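You operate a simulated robot arm through the tools that you are given. There is no shell and no other tool.

You are at the controls of a simulated robot arm. One attempt, no reset.

## Task
Share out the drilled blocks on the table top. At the end: the 12 mm drilled block from the table top is on the green drip tray; the felt grip block is on the orange plate; the blue hand seamer stands where the felt grip block stood; the 8 mm drilled block from the table top is on the silver metal drip tray; whatever was shut is shut again. Leave all else as you found it, and nothing knocked over.

Only the result counts: the job must be done as asked and must still hold three seconds after the hand-in. Knocking over, shifting, dropping, spilling or breaking anything else fails it.

## Robot
A 6-joint arm with a two-finger gripper, fixed in place. Base frame: the origin is at the foot of the arm, x ahead of it, y to its left, z up; the work surface is at about z = 0. Readings come in m, rad, newtons and seconds.
With the tool pointing down near the work surface it reaches from about 0.18 to 0.48 m from the base axis. Its first joint turns from -1.152 to 1.152 rad. Payload 1.76 kg.
The TCP is the grasp point between the finger pads, 0.029 m short of the fingertips. In the tool frame z runs along the fingers and y along their closing line. The gripper opens to 0.082 m; its body begins 0.058 m behind the TCP.
Orientation is told as [roll, pitch, yaw] about the base's x, y, z axes, in that order, counted from this pose: with the fingers straight down and closing along the base's y, the tool's x points along the base's -x, its y along +y and its z along -z.

## Interface
- The arm moves only by the tool move_arm. Its argument "moves" is a list of rows, each a list of 7 numbers: the shift along the base's x, y, z in m, then the turn, a rotation vector about the base's x, y, z in degrees, then the closure, from 0 (fully open) to 1 (shut). In form: [[dx, dy, dz, rx, ry, rz, grip], ...]. A call has 1 to 20 rows; each row is the pose to reach, as a shift and turn from the pose commanded when the call began. Rows are played at 5 a second. More than 0.05 m and 0.15 rad between two rows, or a gripper value outside its range, and nothing of the call is played. A pose out of reach is approached as far as the arm can. The call stops where the force on the tool passes 40 N (or 10 N more than at its start, if that is more) or the arm is blocked; 0.2 s more then pass. Each finger travels about 0.2035 m/s and halts on what it meets, pressing with about 34 N; the grip force reading is that of the motor and also rises with nothing between the fingers. The clock runs only during rows and for 0.2 s after the last one: add rows that repeat a pose to give the fingers time. It gives the time, the measured TCP pose, the force on the tool (base axes), the opening and the grip force at its end, in the units of the frame above (readings bear some noise), with the torque about the TCP (base axes, N m) and any sound that the robot's microphone picked up, and new pictures: "show" is both (left out), scene, wrist or none.
- Cameras (640 x 400 px; columns grow to the right, rows downward): "scene" is fixed at [0.0673, 0.3414, 0.4389]; the picture's right is [-0.68, -0.73, 0.00], its down [-0.42, 0.39, -0.82] and it looks along [0.60, -0.56, -0.57] (base axes); focal length 218 px, centre (320, 200). "wrist" rides on the gripper at [0.079, 0.004, -0.089] in the tool frame; the picture's right is [-0.05, 1.00, 0.00], its down [-0.71, -0.04, -0.71] and it looks along [-0.71, -0.04, 0.71] (tool axes); focal length 256 px, centre (320, 200). There is no depth. A picture from a camera that has moved, and an enlarged one, comes with that camera's place and axes in the base frame and with its lens. The place of the scene camera against the robot may be out by one fixed shift of up to 0.018 m in any direction.
- inspect(camera, box): a new picture of the part [left, top, right, bottom] of that camera's present view, enlarged. It takes no simulated time.
- sign_off(): hands the job in; it is judged then, once.

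Places have to be worked out from the pictures, the camera data and where the tool is seen. Open the gripper and draw the arm clear of the work before you hand the job in, unless the task says otherwise.

The tools are called after "Request:" as name(argument=value, ...) on one line, values as JSON. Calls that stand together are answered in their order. move_arm: Moves the arm, as the interface text tells. Its arguments: {"type":"object","properties":{"moves":{"type":"array"},"show":{"type":"string","enum":["both","scene","wrist","none"]}},"required":["moves"]} The other tools are called the same way: inspect (camera, box) takes an enlarged picture of a part of a camera's view; sign_off () hands the job in.

At the start:

```text
t: 0.0
tool_pos: [0.2414, 0.0179, 0.3221]
ee_rot: [0.001, -0.003, 0.0]
contact_force: [0.6, -0.3, 0.2]
wrist_torque: [0.0, 0.0, 0.0]
width: 0.0818
grip_force: 0.1
```

scene: 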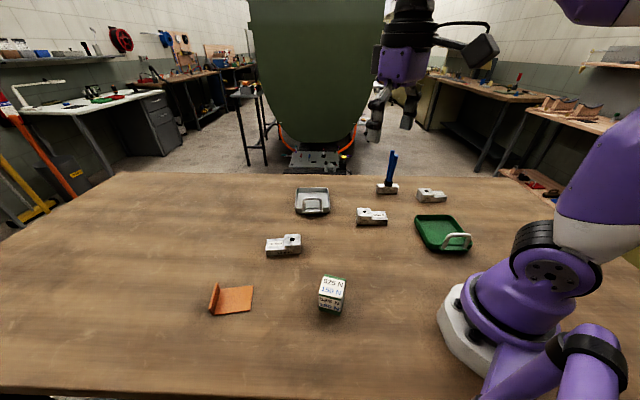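
wrist: 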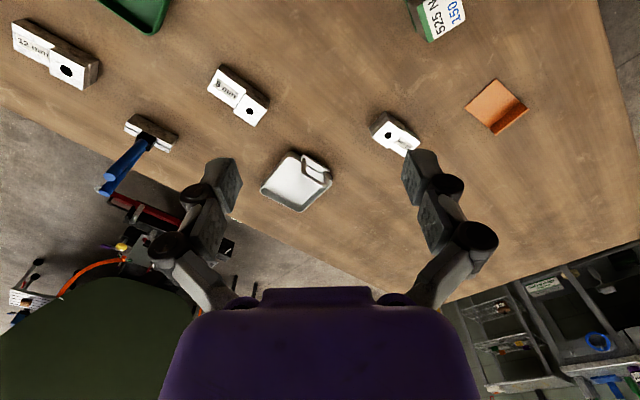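

The pictures show three drilled blocks, two trays, an orange plate, a labelled cube and a blue-handled tool. I'll enlarge the views to read the labels.

Request:
inspect(camera="scene", box=[340, 140, 480, 260])

Request:
inspect(camera="scene", box=[190, 170, 370, 330])

Request:
inspect(camera="wrist", box=[0, 0, 300, 220])

Request:
inspect(camera="wrist", box=[340, 0, 600, 180])

```text
3.33 times, centred on (410, 200) of scene
camera zoom: at [0.0673, 0.3414, 0.4389], right [-0.68, -0.73, 0.0], down [-0.42, 0.39, -0.82], along [0.6, -0.56, -0.57], focal length 728 px, centre (20, 200)
```

zoom: 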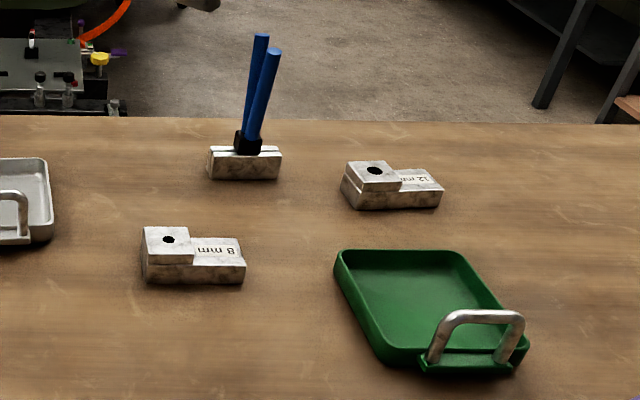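

```text
2.50 times, centred on (280, 250) of scene
camera zoom: at [0.0673, 0.3414, 0.4389], right [-0.68, -0.73, 0.0], down [-0.42, 0.39, -0.82], along [0.6, -0.56, -0.57], focal length 546 px, centre (420, 75)
```

zoom: 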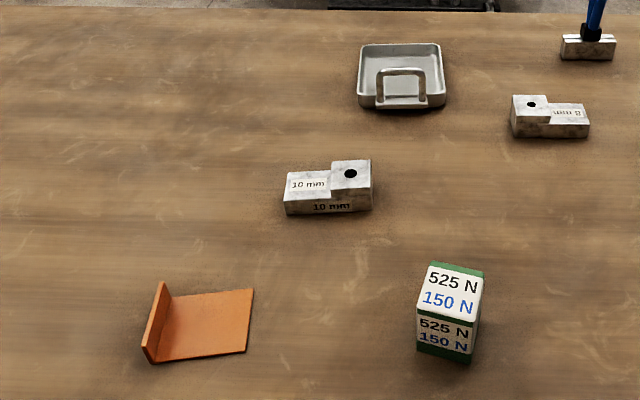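

```text
1.82 times, centred on (150, 110) of wrist
camera zoom: at [0.1608, 0.0207, 0.4117], right [0.05, 1.0, 0.0], down [0.7, -0.04, 0.71], along [0.71, -0.04, -0.7], focal length 465 px, centre (629, 364)
```

zoom: 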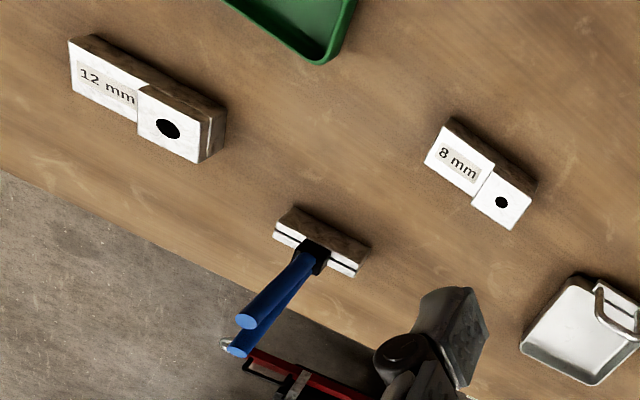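

```text
2.22 times, centred on (470, 90) of wrist
camera zoom: at [0.1608, 0.0207, 0.4117], right [0.05, 1.0, 0.0], down [0.7, -0.04, 0.71], along [0.71, -0.04, -0.7], focal length 569 px, centre (-13, 444)
```

zoom: 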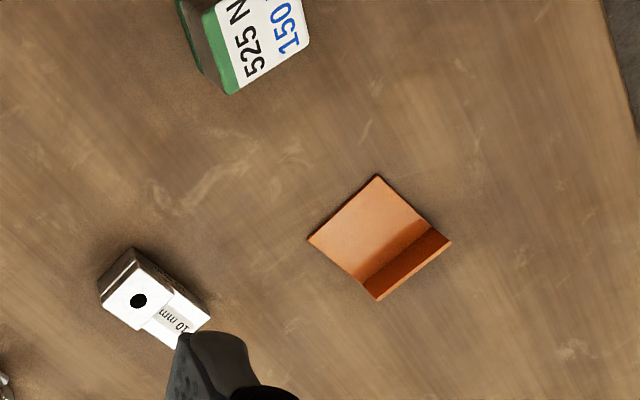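

The felt grip block must be the green/white cube. The orange bracket is the plate, and the 8 and 12 mm blocks are on the right side. I'll shift the wrist camera over the cube and plate for a closer view.

Request:
move_arm(moves=[[0, 0.04, -0.02, 0, 0, 0, 0], [0, 0.08, -0.04, 0, 0, 0, 0], [0, 0.12, -0.06, 0, 0, 0, 0], [0, 0.15, -0.08, 0, 0, 0, 0], [0, 0.15, -0.08, 0, 0, 0, 0]], show="both")

```text
t: 1.2
tool_pos: [0.2415, 0.1671, 0.242]
ee_rot: [0.001, -0.004, 0.001]
contact_force: [-0.4, -0.8, 0.3]
wrist_torque: [0.02, 0.01, 0.01]
width: 0.0822
grip_force: 0.1
camera wrist: at [0.1605, 0.1698, 0.3317], right [0.05, 1.0, 0.0], down [0.7, -0.04, 0.71], along [0.71, -0.04, -0.7], focal length 256 px, centre (320, 200)
```

scene: 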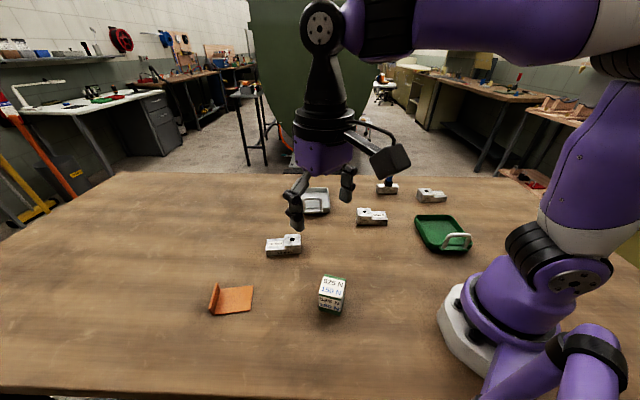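
wrist: 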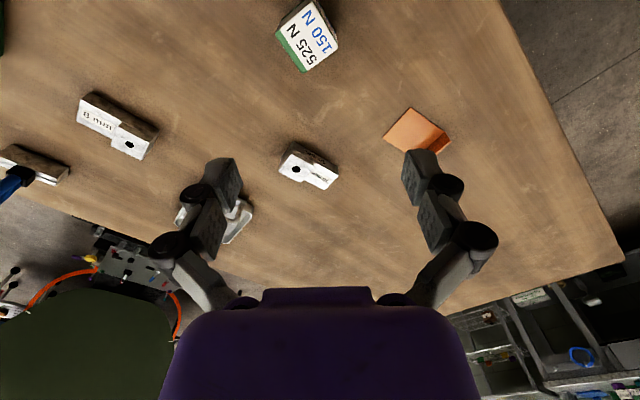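

Request:
inspect(camera="wrist", box=[240, 0, 380, 88])

Request:
inspect(camera="scene", box=[300, 260, 364, 320])

Request:
inspect(camera="scene", box=[370, 140, 410, 200])

```text
4.55 times, centred on (310, 44) of wrist
camera zoom: at [0.1605, 0.1698, 0.3317], right [0.05, 1.0, 0.0], down [0.7, -0.04, 0.71], along [0.71, -0.04, -0.7], focal length 1164 px, centre (366, 909)
```

zoom: 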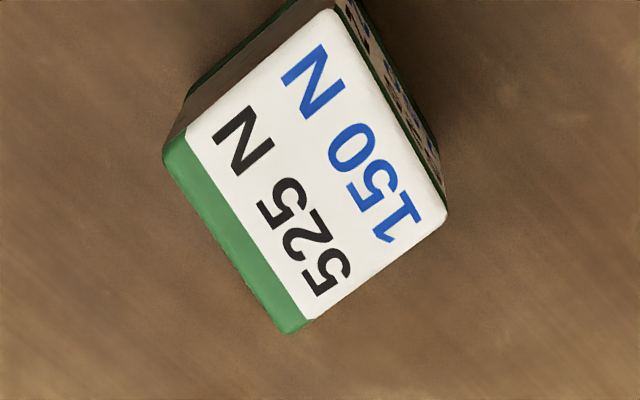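

```text
6.67 times, centred on (332, 290) of scene
camera zoom: at [0.0673, 0.3415, 0.4389], right [-0.68, -0.73, 0.0], down [-0.42, 0.39, -0.82], along [0.6, -0.56, -0.57], focal length 1457 px, centre (240, -400)
```

zoom: 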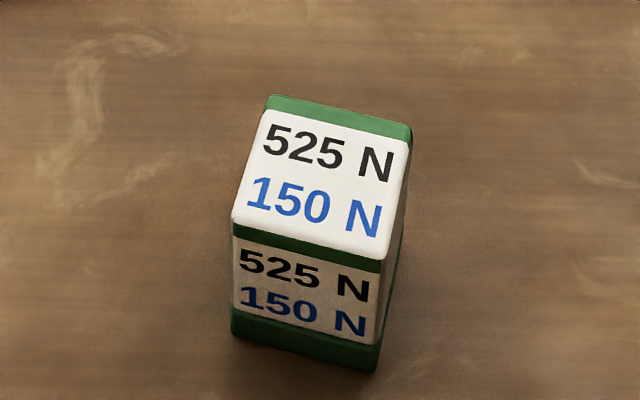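

```text
6.67 times, centred on (390, 170) of scene
camera zoom: at [0.0673, 0.3415, 0.4389], right [-0.68, -0.73, 0.0], down [-0.42, 0.39, -0.82], along [0.6, -0.56, -0.57], focal length 1457 px, centre (-147, 400)
```

zoom: 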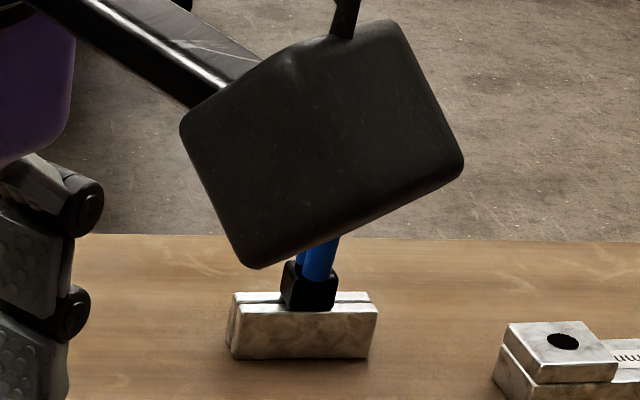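

The cube measures about 0.043 m on a side, centred near [0.225, 0.154] and turned about 31°. Next I'll move over toward the orange plate to measure it.

Request:
move_arm(moves=[[0.01, 0.04, 0, 0, 0, 0, 0], [0.02, 0.08, 0, 0, 0, 0, 0], [0.03, 0.12, 0, 0, 0, 0, 0], [0.03, 0.14, 0, 0, 0, 0, 0], [0.03, 0.14, 0, 0, 0, 0, 0]], show="wrist")

Request:
inspect(camera="wrist", box=[220, 20, 400, 140])

```text
t: 2.4
tool_pos: [0.2706, 0.3082, 0.2426]
ee_rot: [0.0, -0.003, 0.002]
contact_force: [-0.8, 0.3, 0.2]
wrist_torque: [-0.04, -0.04, -0.01]
width: 0.0822
grip_force: 0.1
camera wrist: at [0.1898, 0.3111, 0.3321], right [0.05, 1.0, 0.0], down [0.7, -0.04, 0.71], along [0.71, -0.04, -0.7], focal length 256 px, centre (320, 200)
```

wrist: 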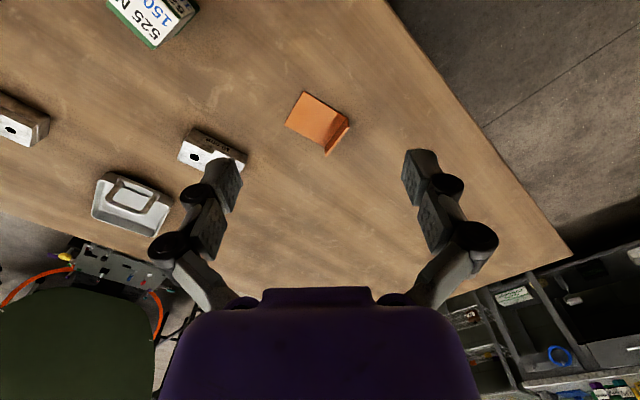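

```text
3.33 times, centred on (310, 80) of wrist
camera zoom: at [0.1898, 0.3111, 0.3321], right [0.05, 1.0, 0.0], down [0.7, -0.04, 0.71], along [0.71, -0.04, -0.7], focal length 853 px, centre (353, 600)
```

zoom: 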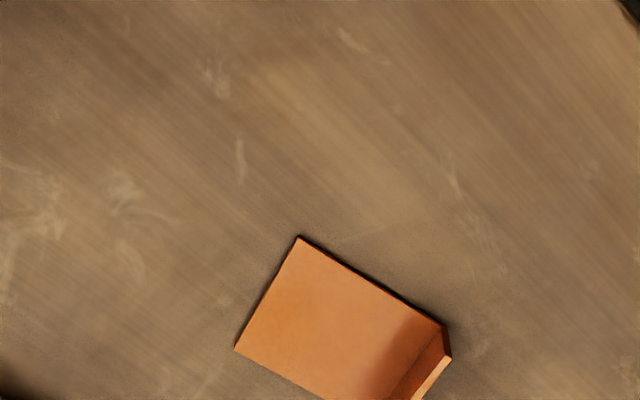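

Request:
inspect(camera="wrist", box=[260, 80, 370, 170])

Request:
inspect(camera="scene", box=[190, 270, 270, 330])

```text
4.44 times, centred on (315, 125) of wrist
camera zoom: at [0.1898, 0.3111, 0.3321], right [0.05, 1.0, 0.0], down [0.7, -0.04, 0.71], along [0.71, -0.04, -0.7], focal length 1138 px, centre (342, 533)
```

zoom: 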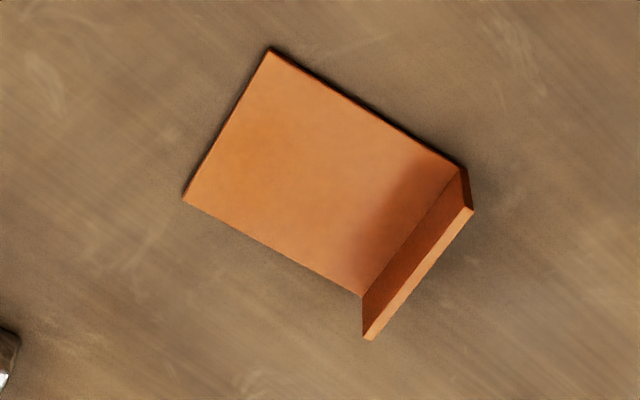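

```text
6.67 times, centred on (230, 300) of scene
camera zoom: at [0.0673, 0.3415, 0.4389], right [-0.68, -0.73, 0.0], down [-0.42, 0.39, -0.82], along [0.6, -0.56, -0.57], focal length 1457 px, centre (920, -467)
```

zoom: 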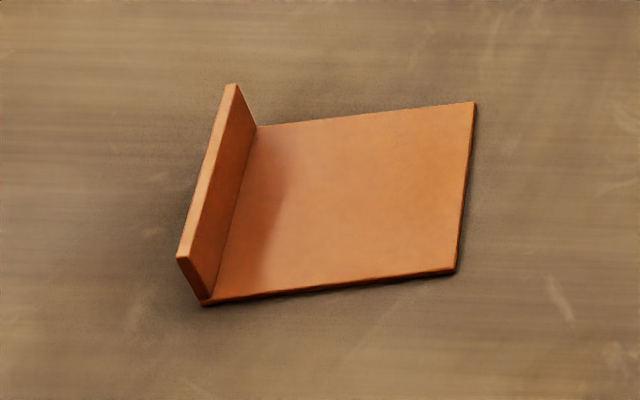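

Plate flat area is about 0.054 × 0.067 m, centred near [0.363, 0.294], with its flange on the far-left side and its long axis at about 54°. I'll go above the cube with yaw 31° to check alignment.

Request:
move_arm(moves=[[-0.008, -0.026, -0.012, 0, 0, 5.2, 0], [-0.016, -0.052, -0.024, 0, 0, 10.4, 0], [-0.023, -0.078, -0.036, 0, 0, 15.6, 0], [-0.031, -0.104, -0.05, 0, 0, 20.8, 0], [-0.039, -0.13, -0.07, 0, 0, 26, 0], [-0.0456, -0.1542, -0.0926, 0, 0, 31.2, 0], [-0.0456, -0.1542, -0.0926, 0, 0, 31.2, 0], [-0.0456, -0.1542, -0.0926, 0, 0, 31.2, 0]], show="both")

```text
t: 4.2
tool_pos: [0.2255, 0.1535, 0.1508]
ee_rot: [0.0, -0.003, 0.547]
contact_force: [0.0, 0.1, 0.6]
wrist_torque: [-0.01, -0.02, -0.01]
width: 0.082
grip_force: 0.1
camera wrist: at [0.1544, 0.1145, 0.2392], right [-0.47, 0.88, 0.0], down [0.62, 0.33, 0.71], along [0.63, 0.34, -0.7], focal length 256 px, centre (320, 200)
```

scene: 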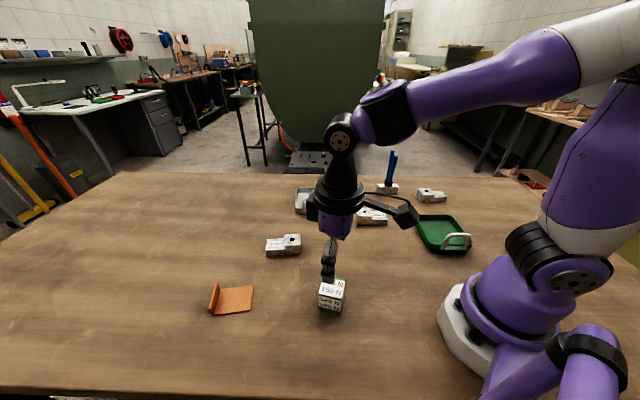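
wrist: 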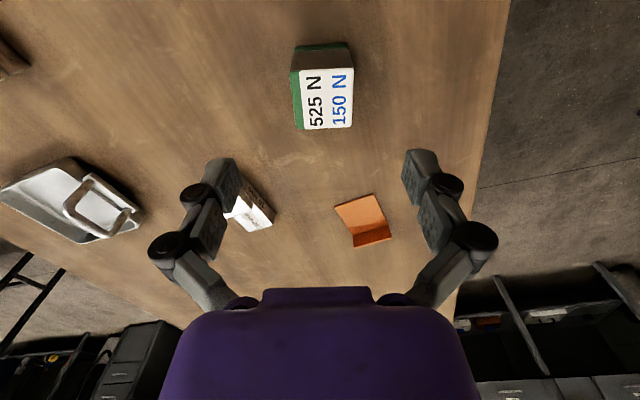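

The cube is nearly square to the gripper. I'll enlarge it to refine its centre and height.

Request:
inspect(camera="wrist", box=[260, 30, 390, 140])

```text
3.64 times, centred on (325, 85) of wrist
camera zoom: at [0.1544, 0.1145, 0.2392], right [-0.47, 0.88, 0.0], down [0.62, 0.33, 0.71], along [0.63, 0.34, -0.7], focal length 931 px, centre (302, 618)
```

zoom: 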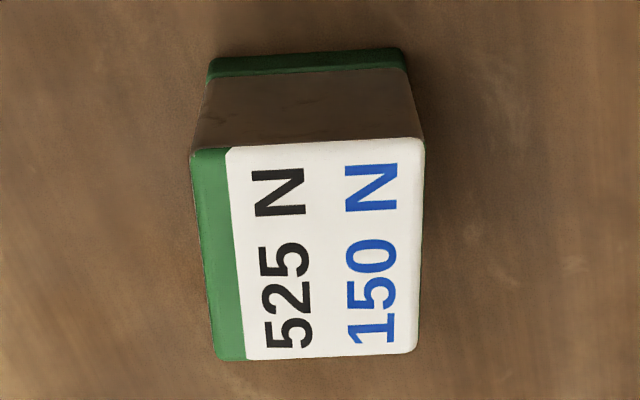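

The cube is about 42 × 42 × 58 mm with its centre near [0.2256, 0.155], so it's well centred under the gripper. I'll descend to z ≈ 0.036 and close.

Request:
move_arm(moves=[[0, 0.0015, -0.03, 0, 0, 0, 0], [0, 0.0015, -0.06, 0, 0, 0, 0], [0, 0.0015, -0.09, 0, 0, 0, 0], [0, 0.0015, -0.115, 0, 0, 0, 0], [0, 0.0015, -0.115, 0, 0, 0, 0]], show="both")

```text
t: 5.4
tool_pos: [0.2264, 0.1555, 0.0342]
ee_rot: [0.0, -0.004, 0.545]
contact_force: [1.0, 0.1, -1.0]
wrist_torque: [-0.01, 0.0, -0.02]
width: 0.0818
grip_force: 0.0
camera wrist: at [0.1549, 0.1168, 0.1233], right [-0.47, 0.88, 0.0], down [0.62, 0.33, 0.71], along [0.63, 0.34, -0.7], focal length 256 px, centre (320, 200)
```

scene: 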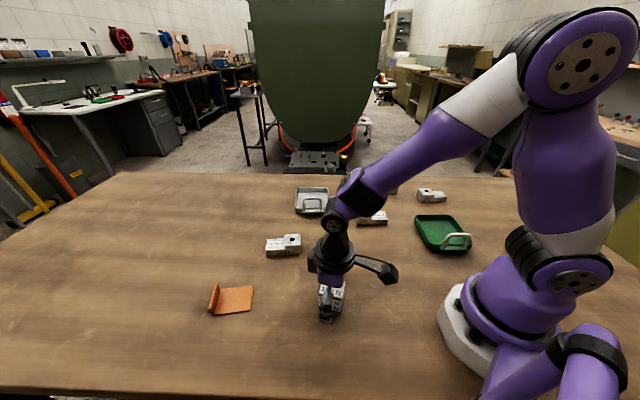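
wrist: 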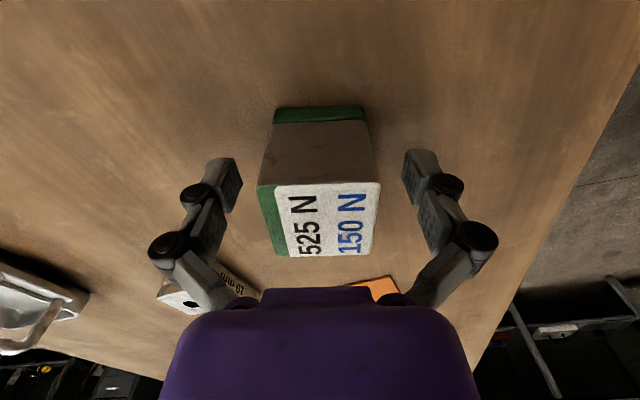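

The cube sits between the fingers with clearance on both sides. I'll close and hold a moment before lifting.

Request:
move_arm(moves=[[0, 0, 0, 0, 0, 0, 0.4], [0, 0, 0, 0, 0, 0, 0.7], [0, 0, 0, 0, 0, 0, 1], [0, 0, 0, 0, 0, 0, 1]], show="wrist")

```text
t: 6.4
tool_pos: [0.2282, 0.1563, 0.034]
ee_rot: [0.0, -0.005, 0.546]
contact_force: [-2.1, 2.5, 5.0]
wrist_torque: [0.26, 0.18, -0.01]
width: 0.0437
grip_force: 33.6
camera wrist: at [0.155, 0.117, 0.1237], right [-0.47, 0.88, 0.0], down [0.62, 0.33, 0.71], along [0.63, 0.34, -0.7], focal length 256 px, centre (320, 200)
```

wrist: 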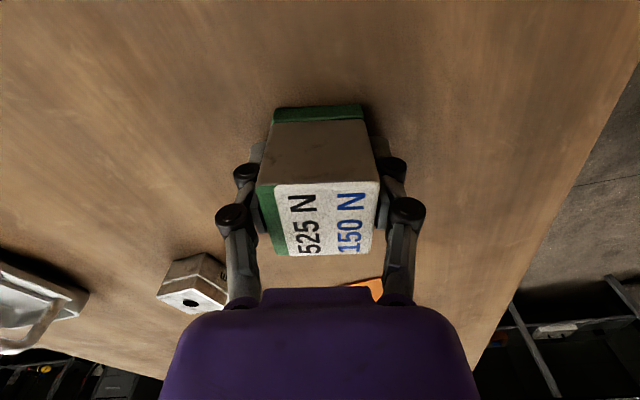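

Held at 0.0437 m width with firm grip. I'll lift it 8 cm and check the load.

Request:
move_arm(moves=[[0, 0, 0.01, 0, 0, 0, 1], [0, 0, 0.03, 0, 0, 0, 1], [0, 0, 0.055, 0, 0, 0, 1], [0, 0, 0.08, 0, 0, 0, 1], [0, 0, 0.08, 0, 0, 0, 1]], show="both")

```text
t: 7.6
tool_pos: [0.2268, 0.1562, 0.1153]
ee_rot: [0.0, -0.003, 0.544]
contact_force: [0.7, 0.3, -3.7]
wrist_torque: [0.0, -0.04, 0.05]
width: 0.0437
grip_force: 34.1
camera wrist: at [0.1548, 0.1168, 0.2046], right [-0.47, 0.88, 0.0], down [0.62, 0.33, 0.71], along [0.63, 0.34, -0.7], focal length 256 px, centre (320, 200)
```

scene: 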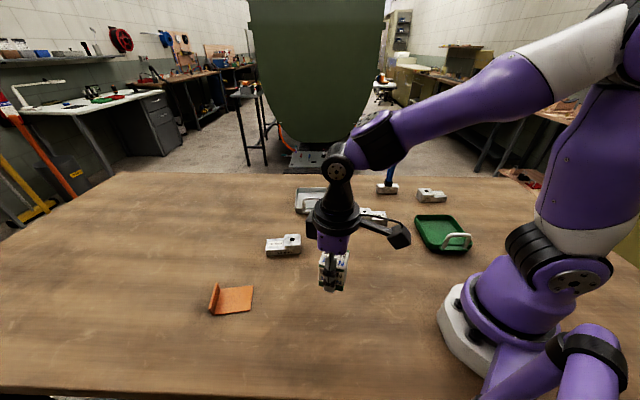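
wrist: 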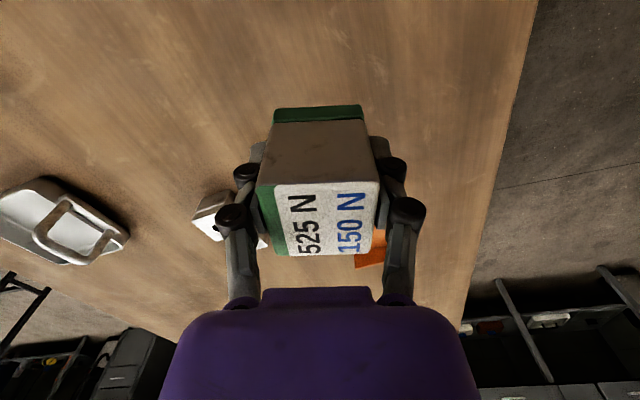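

Block is held with no slip (about 0.37 kg). Now I'll carry it above the plate and turn 23° to line up with it.

Request:
move_arm(moves=[[0.0229, 0.0232, 0, 0, 0, 3.83, 1], [0.0458, 0.0464, 0, 0, 0, 7.67, 1], [0.0688, 0.0696, 0, 0, 0, 11.5, 1], [0.0917, 0.0928, 0, 0, 0, 15.3, 1], [0.1146, 0.116, 0, 0, 0, 19.2, 1], [0.1375, 0.1392, 0, 0, 0, 23, 1], [0.1375, 0.1392, 0, 0, 0, 23, 1], [0.1375, 0.1392, 0, 0, 0, 23, 1]], show="both")

Request:
inspect(camera="wrist", box=[220, 80, 420, 300])

Request:
inspect(camera="scene", box=[180, 210, 290, 320])

```text
t: 9.4
tool_pos: [0.3638, 0.2939, 0.1132]
ee_rot: [-0.001, -0.001, 0.945]
contact_force: [-0.3, 0.4, -2.9]
wrist_torque: [0.02, -0.02, 0.0]
width: 0.044
grip_force: 33.6
camera wrist: at [0.3119, 0.2299, 0.2034], right [-0.78, 0.63, 0.0], down [0.44, 0.55, 0.71], along [0.44, 0.55, -0.71], focal length 256 px, centre (320, 200)
```

scene: 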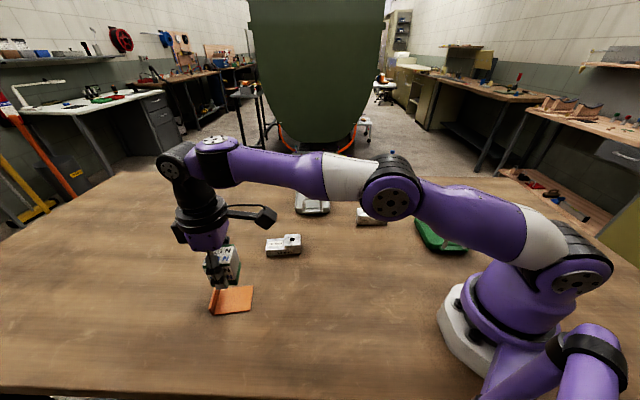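
wrist: 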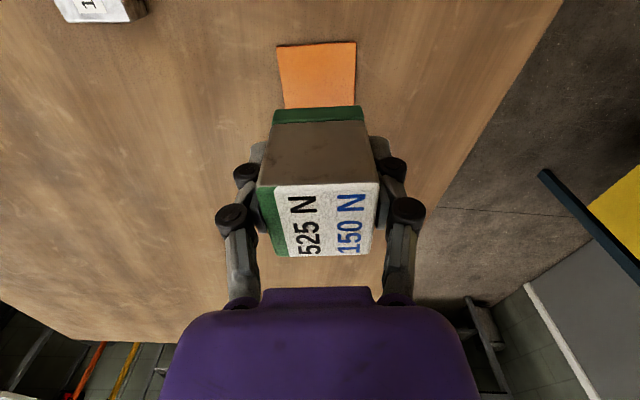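

```text
1.82 times, centred on (320, 190) of wrist
camera zoom: at [0.3119, 0.2299, 0.2034], right [-0.78, 0.63, 0.0], down [0.44, 0.55, 0.71], along [0.44, 0.55, -0.71], focal length 465 px, centre (320, 218)
```

zoom: 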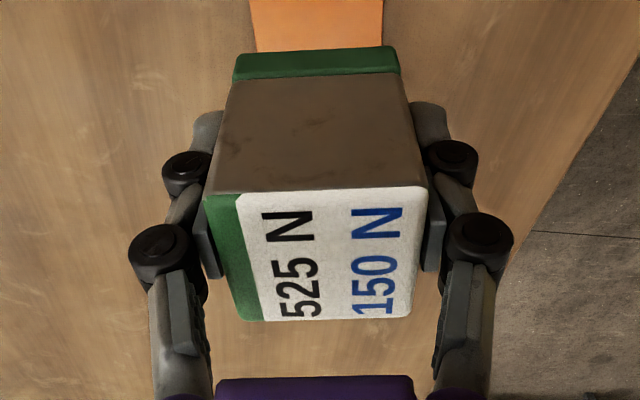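

```text
3.64 times, centred on (235, 265) of scene
camera zoom: at [0.0673, 0.3415, 0.4389], right [-0.68, -0.73, 0.0], down [-0.42, 0.39, -0.82], along [0.6, -0.56, -0.57], focal length 795 px, centre (629, -36)
```

zoom: 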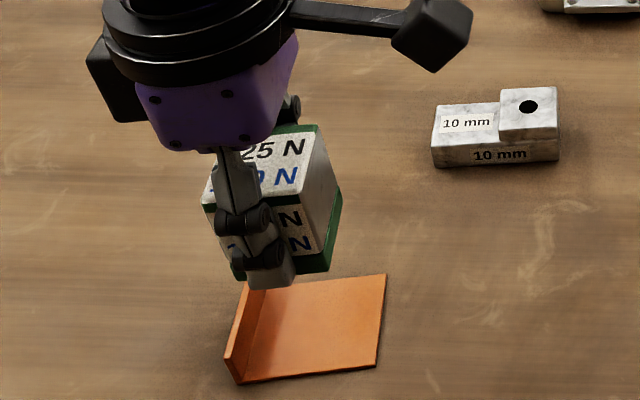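

Alignment checks out: the plate's near edge is about 3 cm behind the tool point, sides are parallel, and the flange is 1.4 cm beyond the block. I'll descend to just above the plate, then feel for contact.

Request:
move_arm(moves=[[0.001, 0.0015, -0.025, 0, 0, 0, 1], [0.001, 0.0015, -0.05, 0, 0, 0, 1], [0.001, 0.0015, -0.065, 0, 0, 0, 1], [0.001, 0.0015, -0.071, 0, 0, 0, 1], [0.001, 0.0015, -0.071, 0, 0, 0, 1], [0.001, 0.0015, -0.071, 0, 0, 0, 1]], show="both")

Request:
inspect(camera="scene", box=[180, 230, 280, 330])

```text
t: 10.8
tool_pos: [0.3649, 0.2959, 0.0434]
ee_rot: [0.0, -0.002, 0.946]
contact_force: [0.3, -0.3, -1.9]
wrist_torque: [0.0, 0.02, 0.01]
width: 0.0436
grip_force: 33.7
camera wrist: at [0.3133, 0.2325, 0.1326], right [-0.78, 0.63, 0.0], down [0.44, 0.55, 0.71], along [0.44, 0.55, -0.7], focal length 256 px, centre (320, 200)
```

scene: 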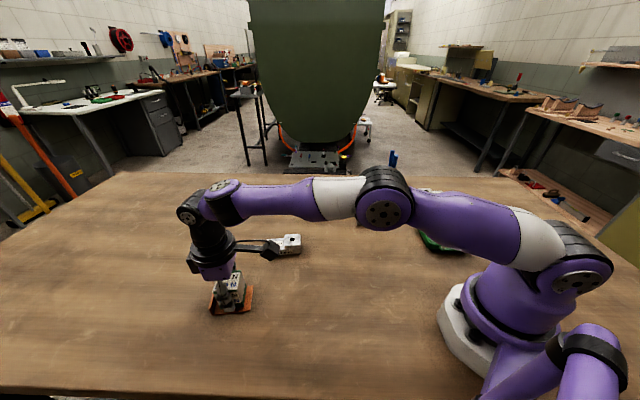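
wrist: 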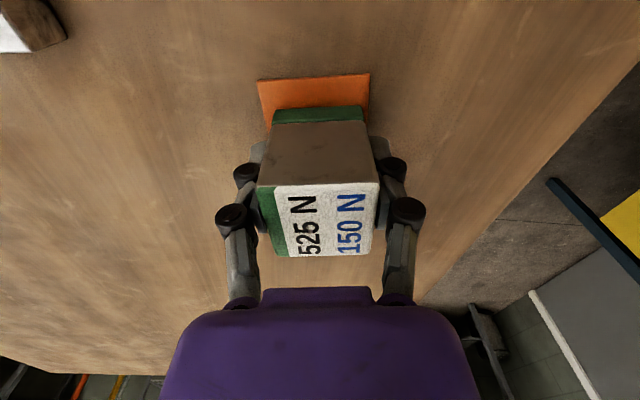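

```text
4.00 times, centred on (230, 280) of scene
camera zoom: at [0.0673, 0.3414, 0.4389], right [-0.68, -0.73, 0.0], down [-0.42, 0.39, -0.82], along [0.6, -0.56, -0.57], focal length 874 px, centre (680, -120)
```

zoom: 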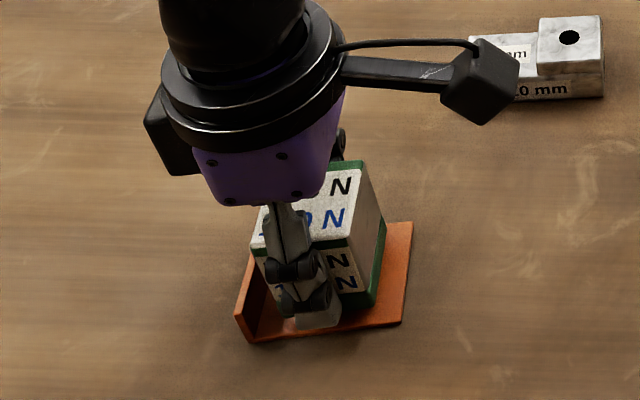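

The block hovers just over the plate, well placed. I'll lower a few more millimetres in small steps.

Request:
move_arm(moves=[[0, 0, -0.0015, 0, 0, 0, 1], [0, 0, -0.003, 0, 0, 0, 1], [0, 0, -0.003, 0, 0, 0, 1]], show="none")

```text
t: 11.6
tool_pos: [0.365, 0.295, 0.0406]
ee_rot: [0.002, -0.004, 0.946]
contact_force: [0.0, 0.9, -1.9]
wrist_torque: [0.0, 0.02, -0.02]
width: 0.0437
grip_force: 34.2
```

No contact yet at z ≈ 0.0406. I'll go 1–2 mm lower.

Request:
move_arm(moves=[[0, 0, -0.001, 0, 0, 0, 1], [0, 0, -0.002, 0, 0, 0, 1], [0, 0, -0.002, 0, 0, 0, 1]], show="none")

```text
t: 12.4
tool_pos: [0.3655, 0.2963, 0.0379]
ee_rot: [0.0, -0.004, 0.945]
contact_force: [-0.4, 0.5, -2.9]
wrist_torque: [0.03, -0.01, -0.01]
width: 0.0438
grip_force: 34.4
```

Still carrying the load. One more millimetre or so.

Request:
move_arm(moves=[[0, 0, -0.001, 0, 0, 0, 1], [0, 0, -0.001, 0, 0, 0, 1]], show="none")

```text
t: 13.0
tool_pos: [0.3636, 0.2958, 0.0378]
ee_rot: [0.001, -0.003, 0.944]
contact_force: [1.2, 0.2, -2.8]
wrist_torque: [-0.05, -0.02, 0.01]
width: 0.0435
grip_force: 34.4
```

Request:
move_arm(moves=[[0, 0, -0.001, 0, 0, 0, 1], [0, 0, -0.001, 0, 0, 0, 1]], show="wrist")

Request:
inspect(camera="scene", box=[200, 260, 270, 325])

```text
t: 13.6
tool_pos: [0.3669, 0.2958, 0.0369]
ee_rot: [0.001, -0.006, 0.945]
contact_force: [-1.3, -1.3, 3.5]
wrist_torque: [0.03, 0.03, 0.02]
width: 0.0436
grip_force: 34.0
camera wrist: at [0.3134, 0.2326, 0.1264], right [-0.78, 0.63, 0.0], down [0.44, 0.55, 0.71], along [0.45, 0.55, -0.7], focal length 256 px, centre (320, 200)
```

wrist: 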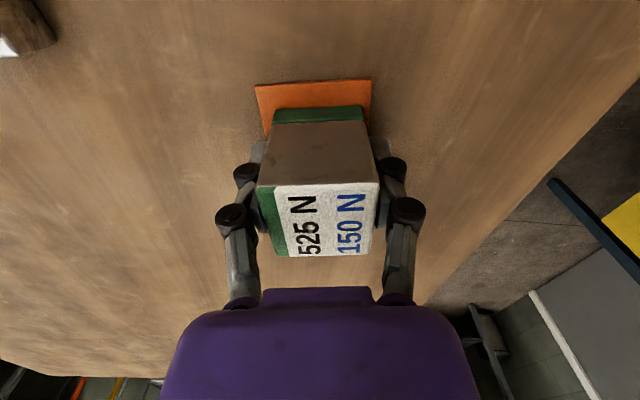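

```text
6.15 times, centred on (235, 292) of scene
camera zoom: at [0.0673, 0.3414, 0.4389], right [-0.68, -0.73, 0.0], down [-0.42, 0.39, -0.82], along [0.6, -0.56, -0.57], focal length 1345 px, centre (843, -369)
```

zoom: 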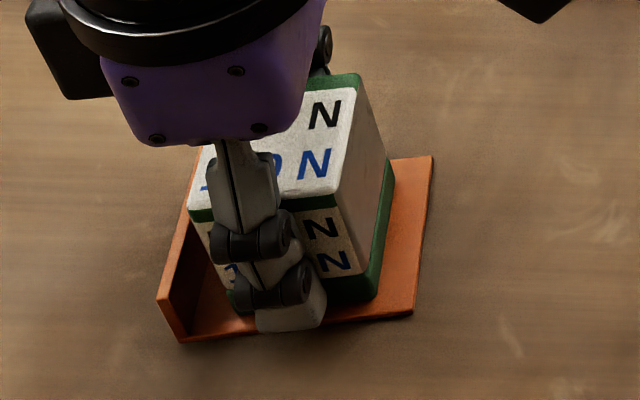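

Force turned from −2.8 to +3.5 N, so the block is resting on the plate. I'll open and then rise straight up.

Request:
move_arm(moves=[[0, 0, 0, 0, 0, 0, 0.35], [0, 0, 0, 0, 0, 0, 0.1], [0, 0, 0, 0, 0, 0, 0], [0, 0, 0.02, 0, 0, 0, 0], [0, 0, 0.05, 0, 0, 0, 0], [0, 0, 0.09, 0, 0, 0, 0], [0, 0, 0.13, 0, 0, 0, 0], [0, 0, 0.13, 0, 0, 0, 0]], show="both")

Request:
inspect(camera="scene", box=[190, 240, 280, 330])

```text
t: 15.4
tool_pos: [0.3593, 0.2869, 0.1603]
ee_rot: [0.001, -0.004, 0.946]
contact_force: [-0.1, 0.4, 0.7]
wrist_torque: [-0.01, 0.0, -0.01]
width: 0.0821
grip_force: 0.2
out of reach, approached as far as the arm can: row 7, 8
camera wrist: at [0.3075, 0.2227, 0.2494], right [-0.78, 0.63, 0.0], down [0.44, 0.55, 0.71], along [0.44, 0.55, -0.7], focal length 256 px, centre (320, 200)
```

scene: 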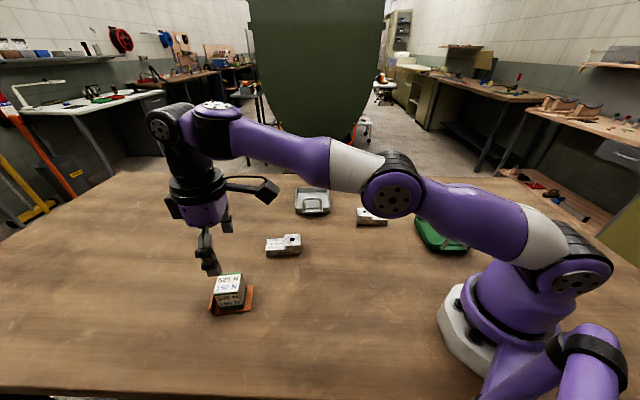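
wrist: 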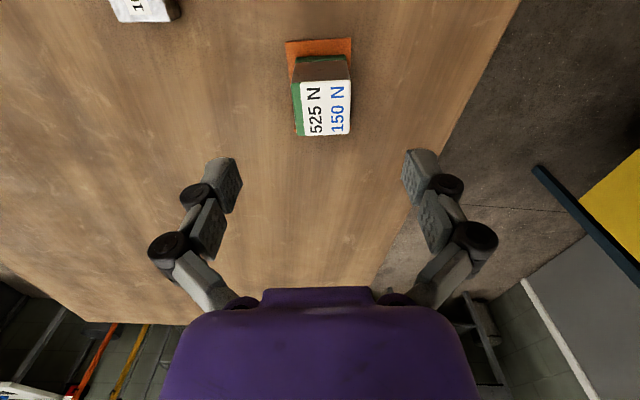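

```text
4.44 times, centred on (235, 285) of scene
camera zoom: at [0.0673, 0.3414, 0.4389], right [-0.68, -0.73, 0.0], down [-0.42, 0.39, -0.82], along [0.6, -0.56, -0.57], focal length 971 px, centre (698, -178)
```

zoom: 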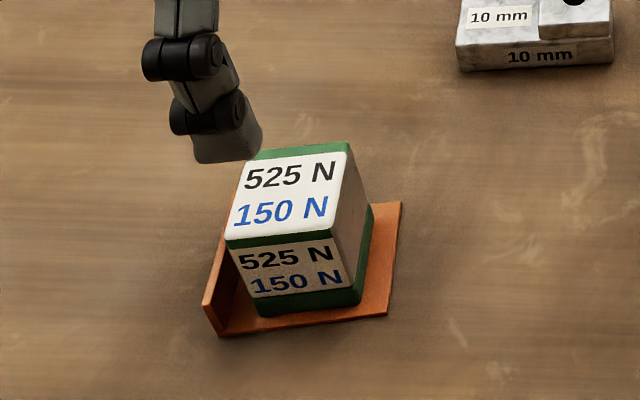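

The felt grip block now stands on the orange plate. Next I'll swing across at height to view the hand seamer, whose handles I estimate reach about 0.16 m up.

Request:
move_arm(moves=[[-0.0066, -0.043, 0.0122, 0, 0, -6, 0], [-0.0131, -0.086, 0.0244, 0, 0, -12, 0], [-0.0197, -0.129, 0.0367, 0, 0, -18, 0], [-0.0262, -0.172, 0.0489, 0, 0, -24, 0], [-0.0328, -0.215, 0.0611, 0, 0, -30, 0], [-0.0393, -0.258, 0.0733, 0, 0, -36, 0], [-0.0459, -0.301, 0.0856, 0, 0, -42, 0], [-0.0524, -0.344, 0.0978, 0, 0, -48, 0], [-0.059, -0.387, 0.11, 0, 0, -54, 0], [-0.0615, -0.4053, 0.11, 0, 0, -60, 0], [-0.064, -0.4237, 0.11, 0, 0, -66, 0], [-0.0665, -0.442, 0.11, 0, 0, -72, 0], [-0.069, -0.4603, 0.11, 0, 0, -78, 0], [-0.0715, -0.4787, 0.11, 0, 0, -84, 0], [-0.074, -0.497, 0.11, 0, 0, -90, 0], [-0.074, -0.497, 0.11, 0, 0, -90, 0]], show="both")

```text
t: 18.8
tool_pos: [0.2858, -0.2124, 0.2688]
ee_rot: [0.001, -0.004, -0.625]
contact_force: [0.7, -0.5, 0.2]
wrist_torque: [-0.02, 0.01, 0.04]
width: 0.082
grip_force: 0.0
camera wrist: at [0.2221, -0.1622, 0.3583], right [0.63, 0.78, 0.0], down [0.55, -0.44, 0.71], along [0.55, -0.45, -0.7], focal length 256 px, centre (320, 200)
```

scene: 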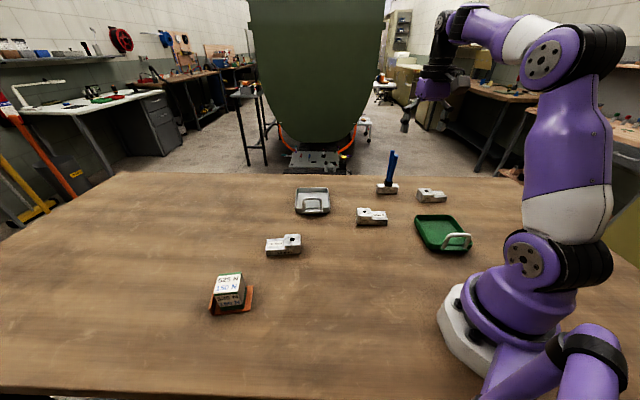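
wrist: 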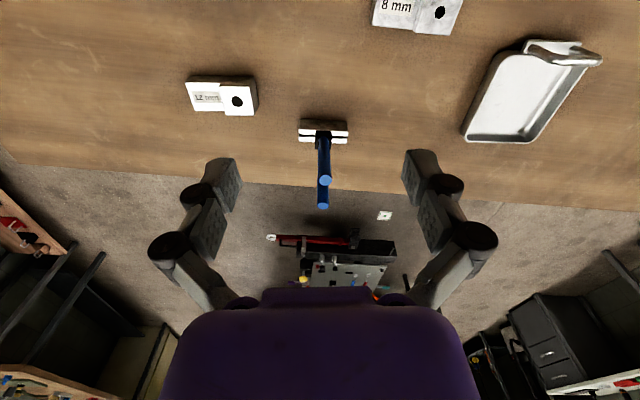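

Request:
inspect(camera="wrist", box=[270, 100, 380, 220])

Request:
inspect(camera="scene", box=[365, 140, 415, 200])

Request:
inspect(camera="wrist", box=[440, 20, 620, 160])

Request:
inspect(camera="wrist", box=[170, 60, 280, 130])

```text
3.33 times, centred on (325, 160) of wrist
camera zoom: at [0.2221, -0.1622, 0.3583], right [0.63, 0.78, 0.0], down [0.55, -0.44, 0.71], along [0.55, -0.45, -0.7], focal length 853 px, centre (303, 333)
```

zoom: 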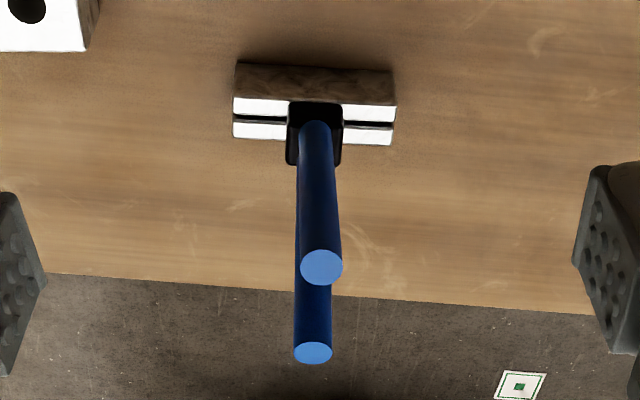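

```text
6.67 times, centred on (390, 170) of scene
camera zoom: at [0.0673, 0.3414, 0.4389], right [-0.68, -0.73, 0.0], down [-0.42, 0.39, -0.82], along [0.6, -0.56, -0.57], focal length 1457 px, centre (-147, 400)
```

zoom: 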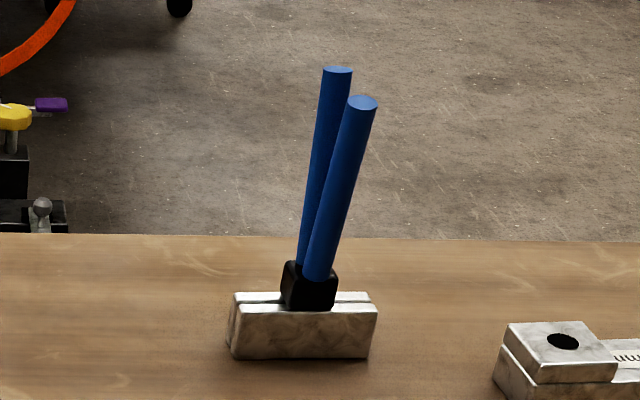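

```text
2.86 times, centred on (530, 90) of wrist
camera zoom: at [0.2221, -0.1622, 0.3583], right [0.63, 0.78, 0.0], down [0.55, -0.44, 0.71], along [0.55, -0.45, -0.7], focal length 731 px, centre (-280, 514)
```

zoom: 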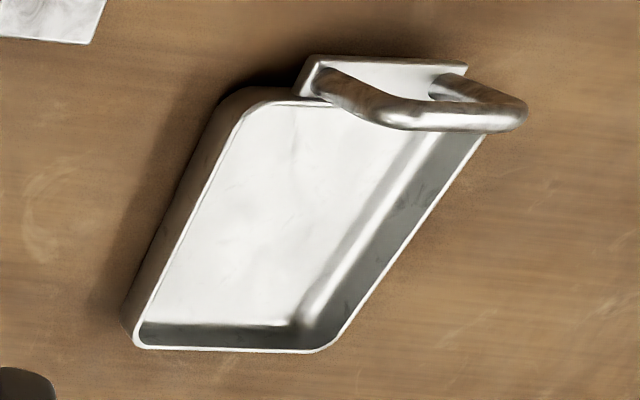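

```text
5.71 times, centred on (225, 95) of wrist
camera zoom: at [0.2221, -0.1622, 0.3583], right [0.63, 0.78, 0.0], down [0.55, -0.44, 0.71], along [0.55, -0.45, -0.7], focal length 1463 px, centre (863, 800)
```

zoom: 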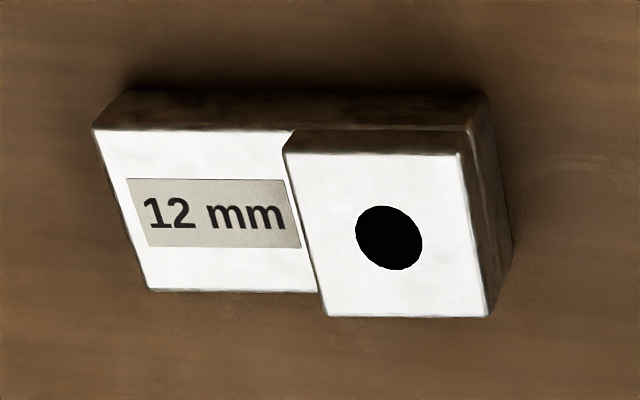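

The seamer stands on its jaws at about [0.379, −0.282]. The jaws run along about 48°, and the two handles splay in the plane across them up to z ≈ 0.15. I'll grip both handles on their sides by sliding in radially with a slight outward tilt, starting from a pre-pose about 10 cm short.

Request:
move_arm(moves=[[0.01, -0.001, -0.04, -2.1, -2.6, -2.1, 0], [0.015, -0.002, -0.08, -4.2, -5.2, -4.3, 0], [0.02, -0.003, -0.12, -6.3, -7.79, -6.4, 0], [0.02, -0.003, -0.12, -6.3, -7.79, -6.4, 0]], show="both")

Request:
inspect(camera="wrist", box=[240, 80, 400, 280])

```text
t: 19.8
tool_pos: [0.3072, -0.2136, 0.15]
ee_rot: [0.0, -0.178, -0.736]
contact_force: [0.7, -0.2, -0.3]
wrist_torque: [0.06, -0.01, 0.03]
width: 0.0822
grip_force: 0.0
camera wrist: at [0.2389, -0.1486, 0.223], right [0.71, 0.7, 0.01], down [0.4, -0.41, 0.82], along [0.58, -0.58, -0.57], focal length 256 px, centre (320, 200)
```

scene: 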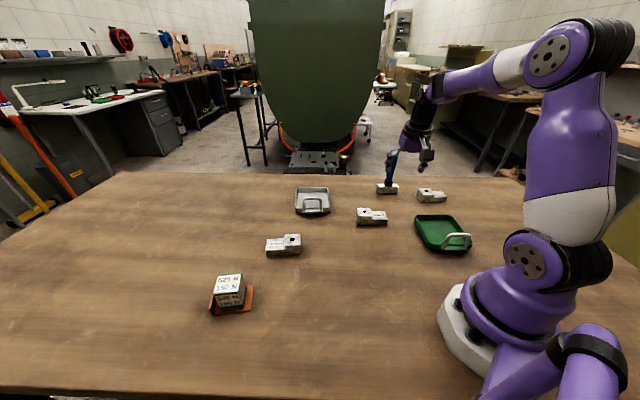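
wrist: 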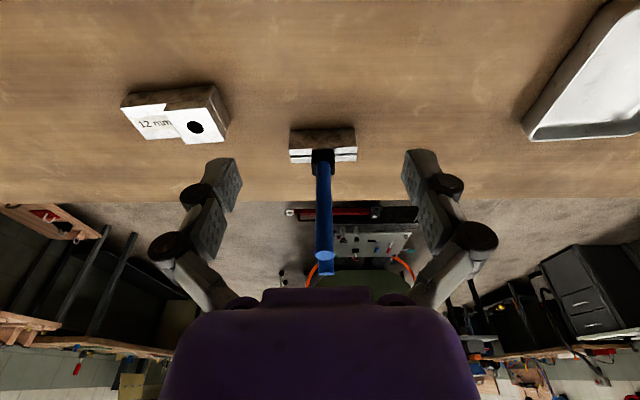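

```text
2.00 times, centred on (320, 180) of wrist
camera zoom: at [0.2389, -0.1486, 0.223], right [0.71, 0.7, 0.01], down [0.4, -0.41, 0.82], along [0.58, -0.58, -0.57], focal length 512 px, centre (320, 240)
```

zoom: 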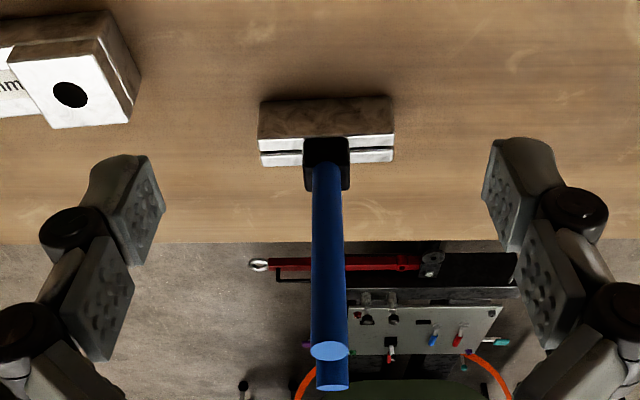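

The view confirms alignment: seamer centre is about 0.102 m ahead of the tool point, tips at z ≈ 0.15, with a 2 mm lateral offset. I'll lower to z ≈ 0.107 and slide forward so the handles come between the open fingers.

Request:
move_arm(moves=[[0, 0, -0.02, 0, 0, 0, 0], [0, 0, -0.043, 0, 0, 0, 0], [0.0186, -0.0175, -0.043, 0, 0, 0, 0], [0.0372, -0.0349, -0.043, 0, 0, 0, 0], [0.0558, -0.0524, -0.043, 0, 0, 0, 0], [0.0744, -0.0698, -0.043, 0, 0, 0, 0], [0.0744, -0.0698, -0.043, 0, 0, 0, 0]], show="both")

Request:
inspect(camera="scene", box=[350, 120, 440, 200])

```text
t: 21.4
tool_pos: [0.3797, -0.2849, 0.1041]
ee_rot: [-0.001, -0.176, -0.735]
contact_force: [0.0, -0.1, 0.3]
wrist_torque: [-0.02, -0.01, 0.01]
width: 0.0821
grip_force: 0.0
camera wrist: at [0.312, -0.2188, 0.1802], right [0.71, 0.7, 0.01], down [0.4, -0.41, 0.82], along [0.58, -0.58, -0.57], focal length 256 px, centre (320, 200)
```

scene: 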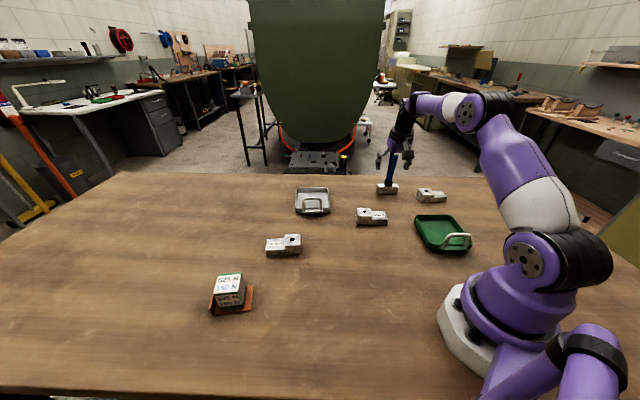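
wrist: 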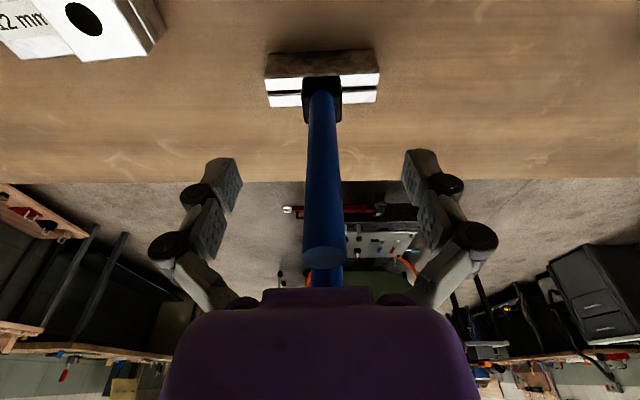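

```text
5.00 times, centred on (395, 160) of scene
camera zoom: at [0.0673, 0.3414, 0.4389], right [-0.68, -0.73, 0.0], down [-0.42, 0.39, -0.82], along [0.6, -0.56, -0.57], focal length 1093 px, centre (-55, 400)
```

zoom: 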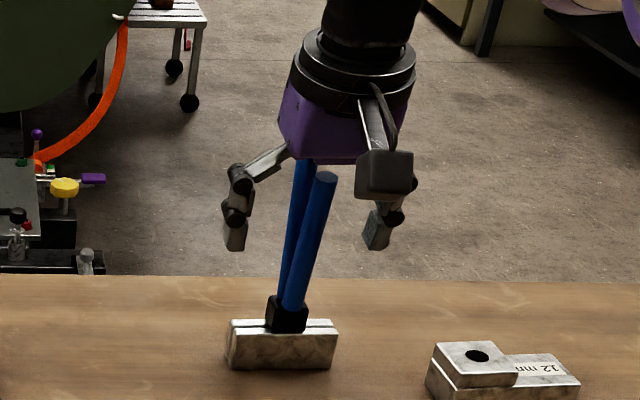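

The handles are centred between the fingers with the palm clear above the tips. I'll close gradually onto them.

Request:
move_arm(moves=[[0, 0, 0, 0, 0, 0, 0.4], [0, 0, 0, 0, 0, 0, 0.7], [0, 0, 0, 0, 0, 0, 0.8], [0, 0, 0, 0, 0, 0, 1], [0, 0, 0, 0, 0, 0, 1], [0, 0, 0, 0, 0, 0, 1]], show="both")

Request:
inspect(camera="scene", box=[350, 120, 440, 200])

```text
t: 22.8
tool_pos: [0.3801, -0.2842, 0.1075]
ee_rot: [0.0, -0.177, -0.737]
contact_force: [0.3, -1.6, -0.1]
wrist_torque: [-0.03, -0.04, 0.0]
width: 0.0134
grip_force: 33.9
camera wrist: at [0.312, -0.2186, 0.1803], right [0.71, 0.7, 0.01], down [0.4, -0.41, 0.82], along [0.58, -0.58, -0.57], focal length 256 px, centre (320, 200)
```

scene: 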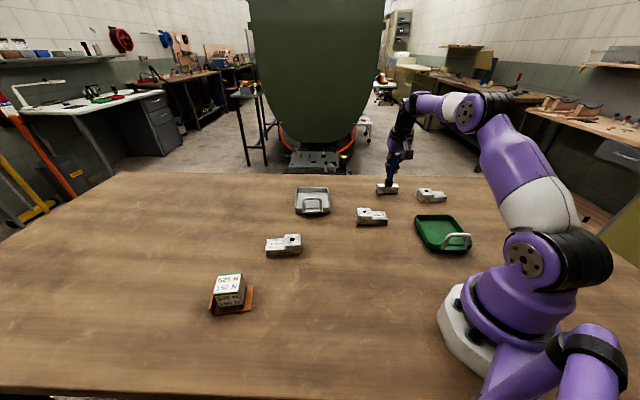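
wrist: 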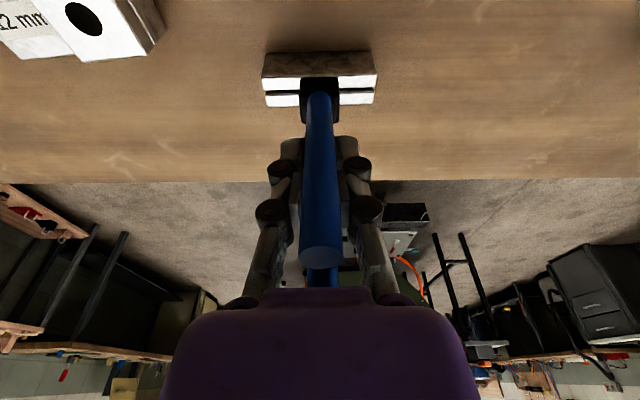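

```text
5.00 times, centred on (395, 160) of scene
camera zoom: at [0.0673, 0.3414, 0.4389], right [-0.68, -0.73, 0.0], down [-0.42, 0.39, -0.82], along [0.6, -0.56, -0.57], focal length 1093 px, centre (-55, 400)
```

zoom: 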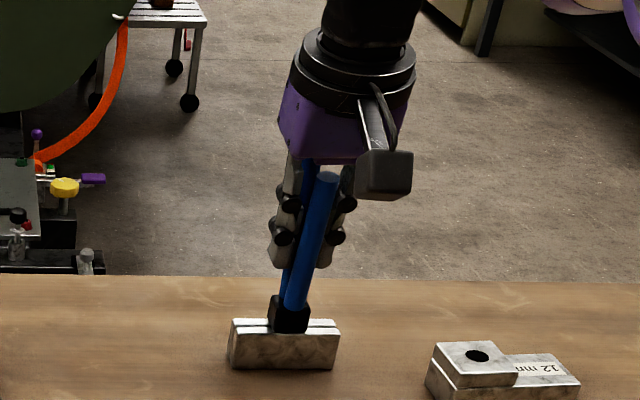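

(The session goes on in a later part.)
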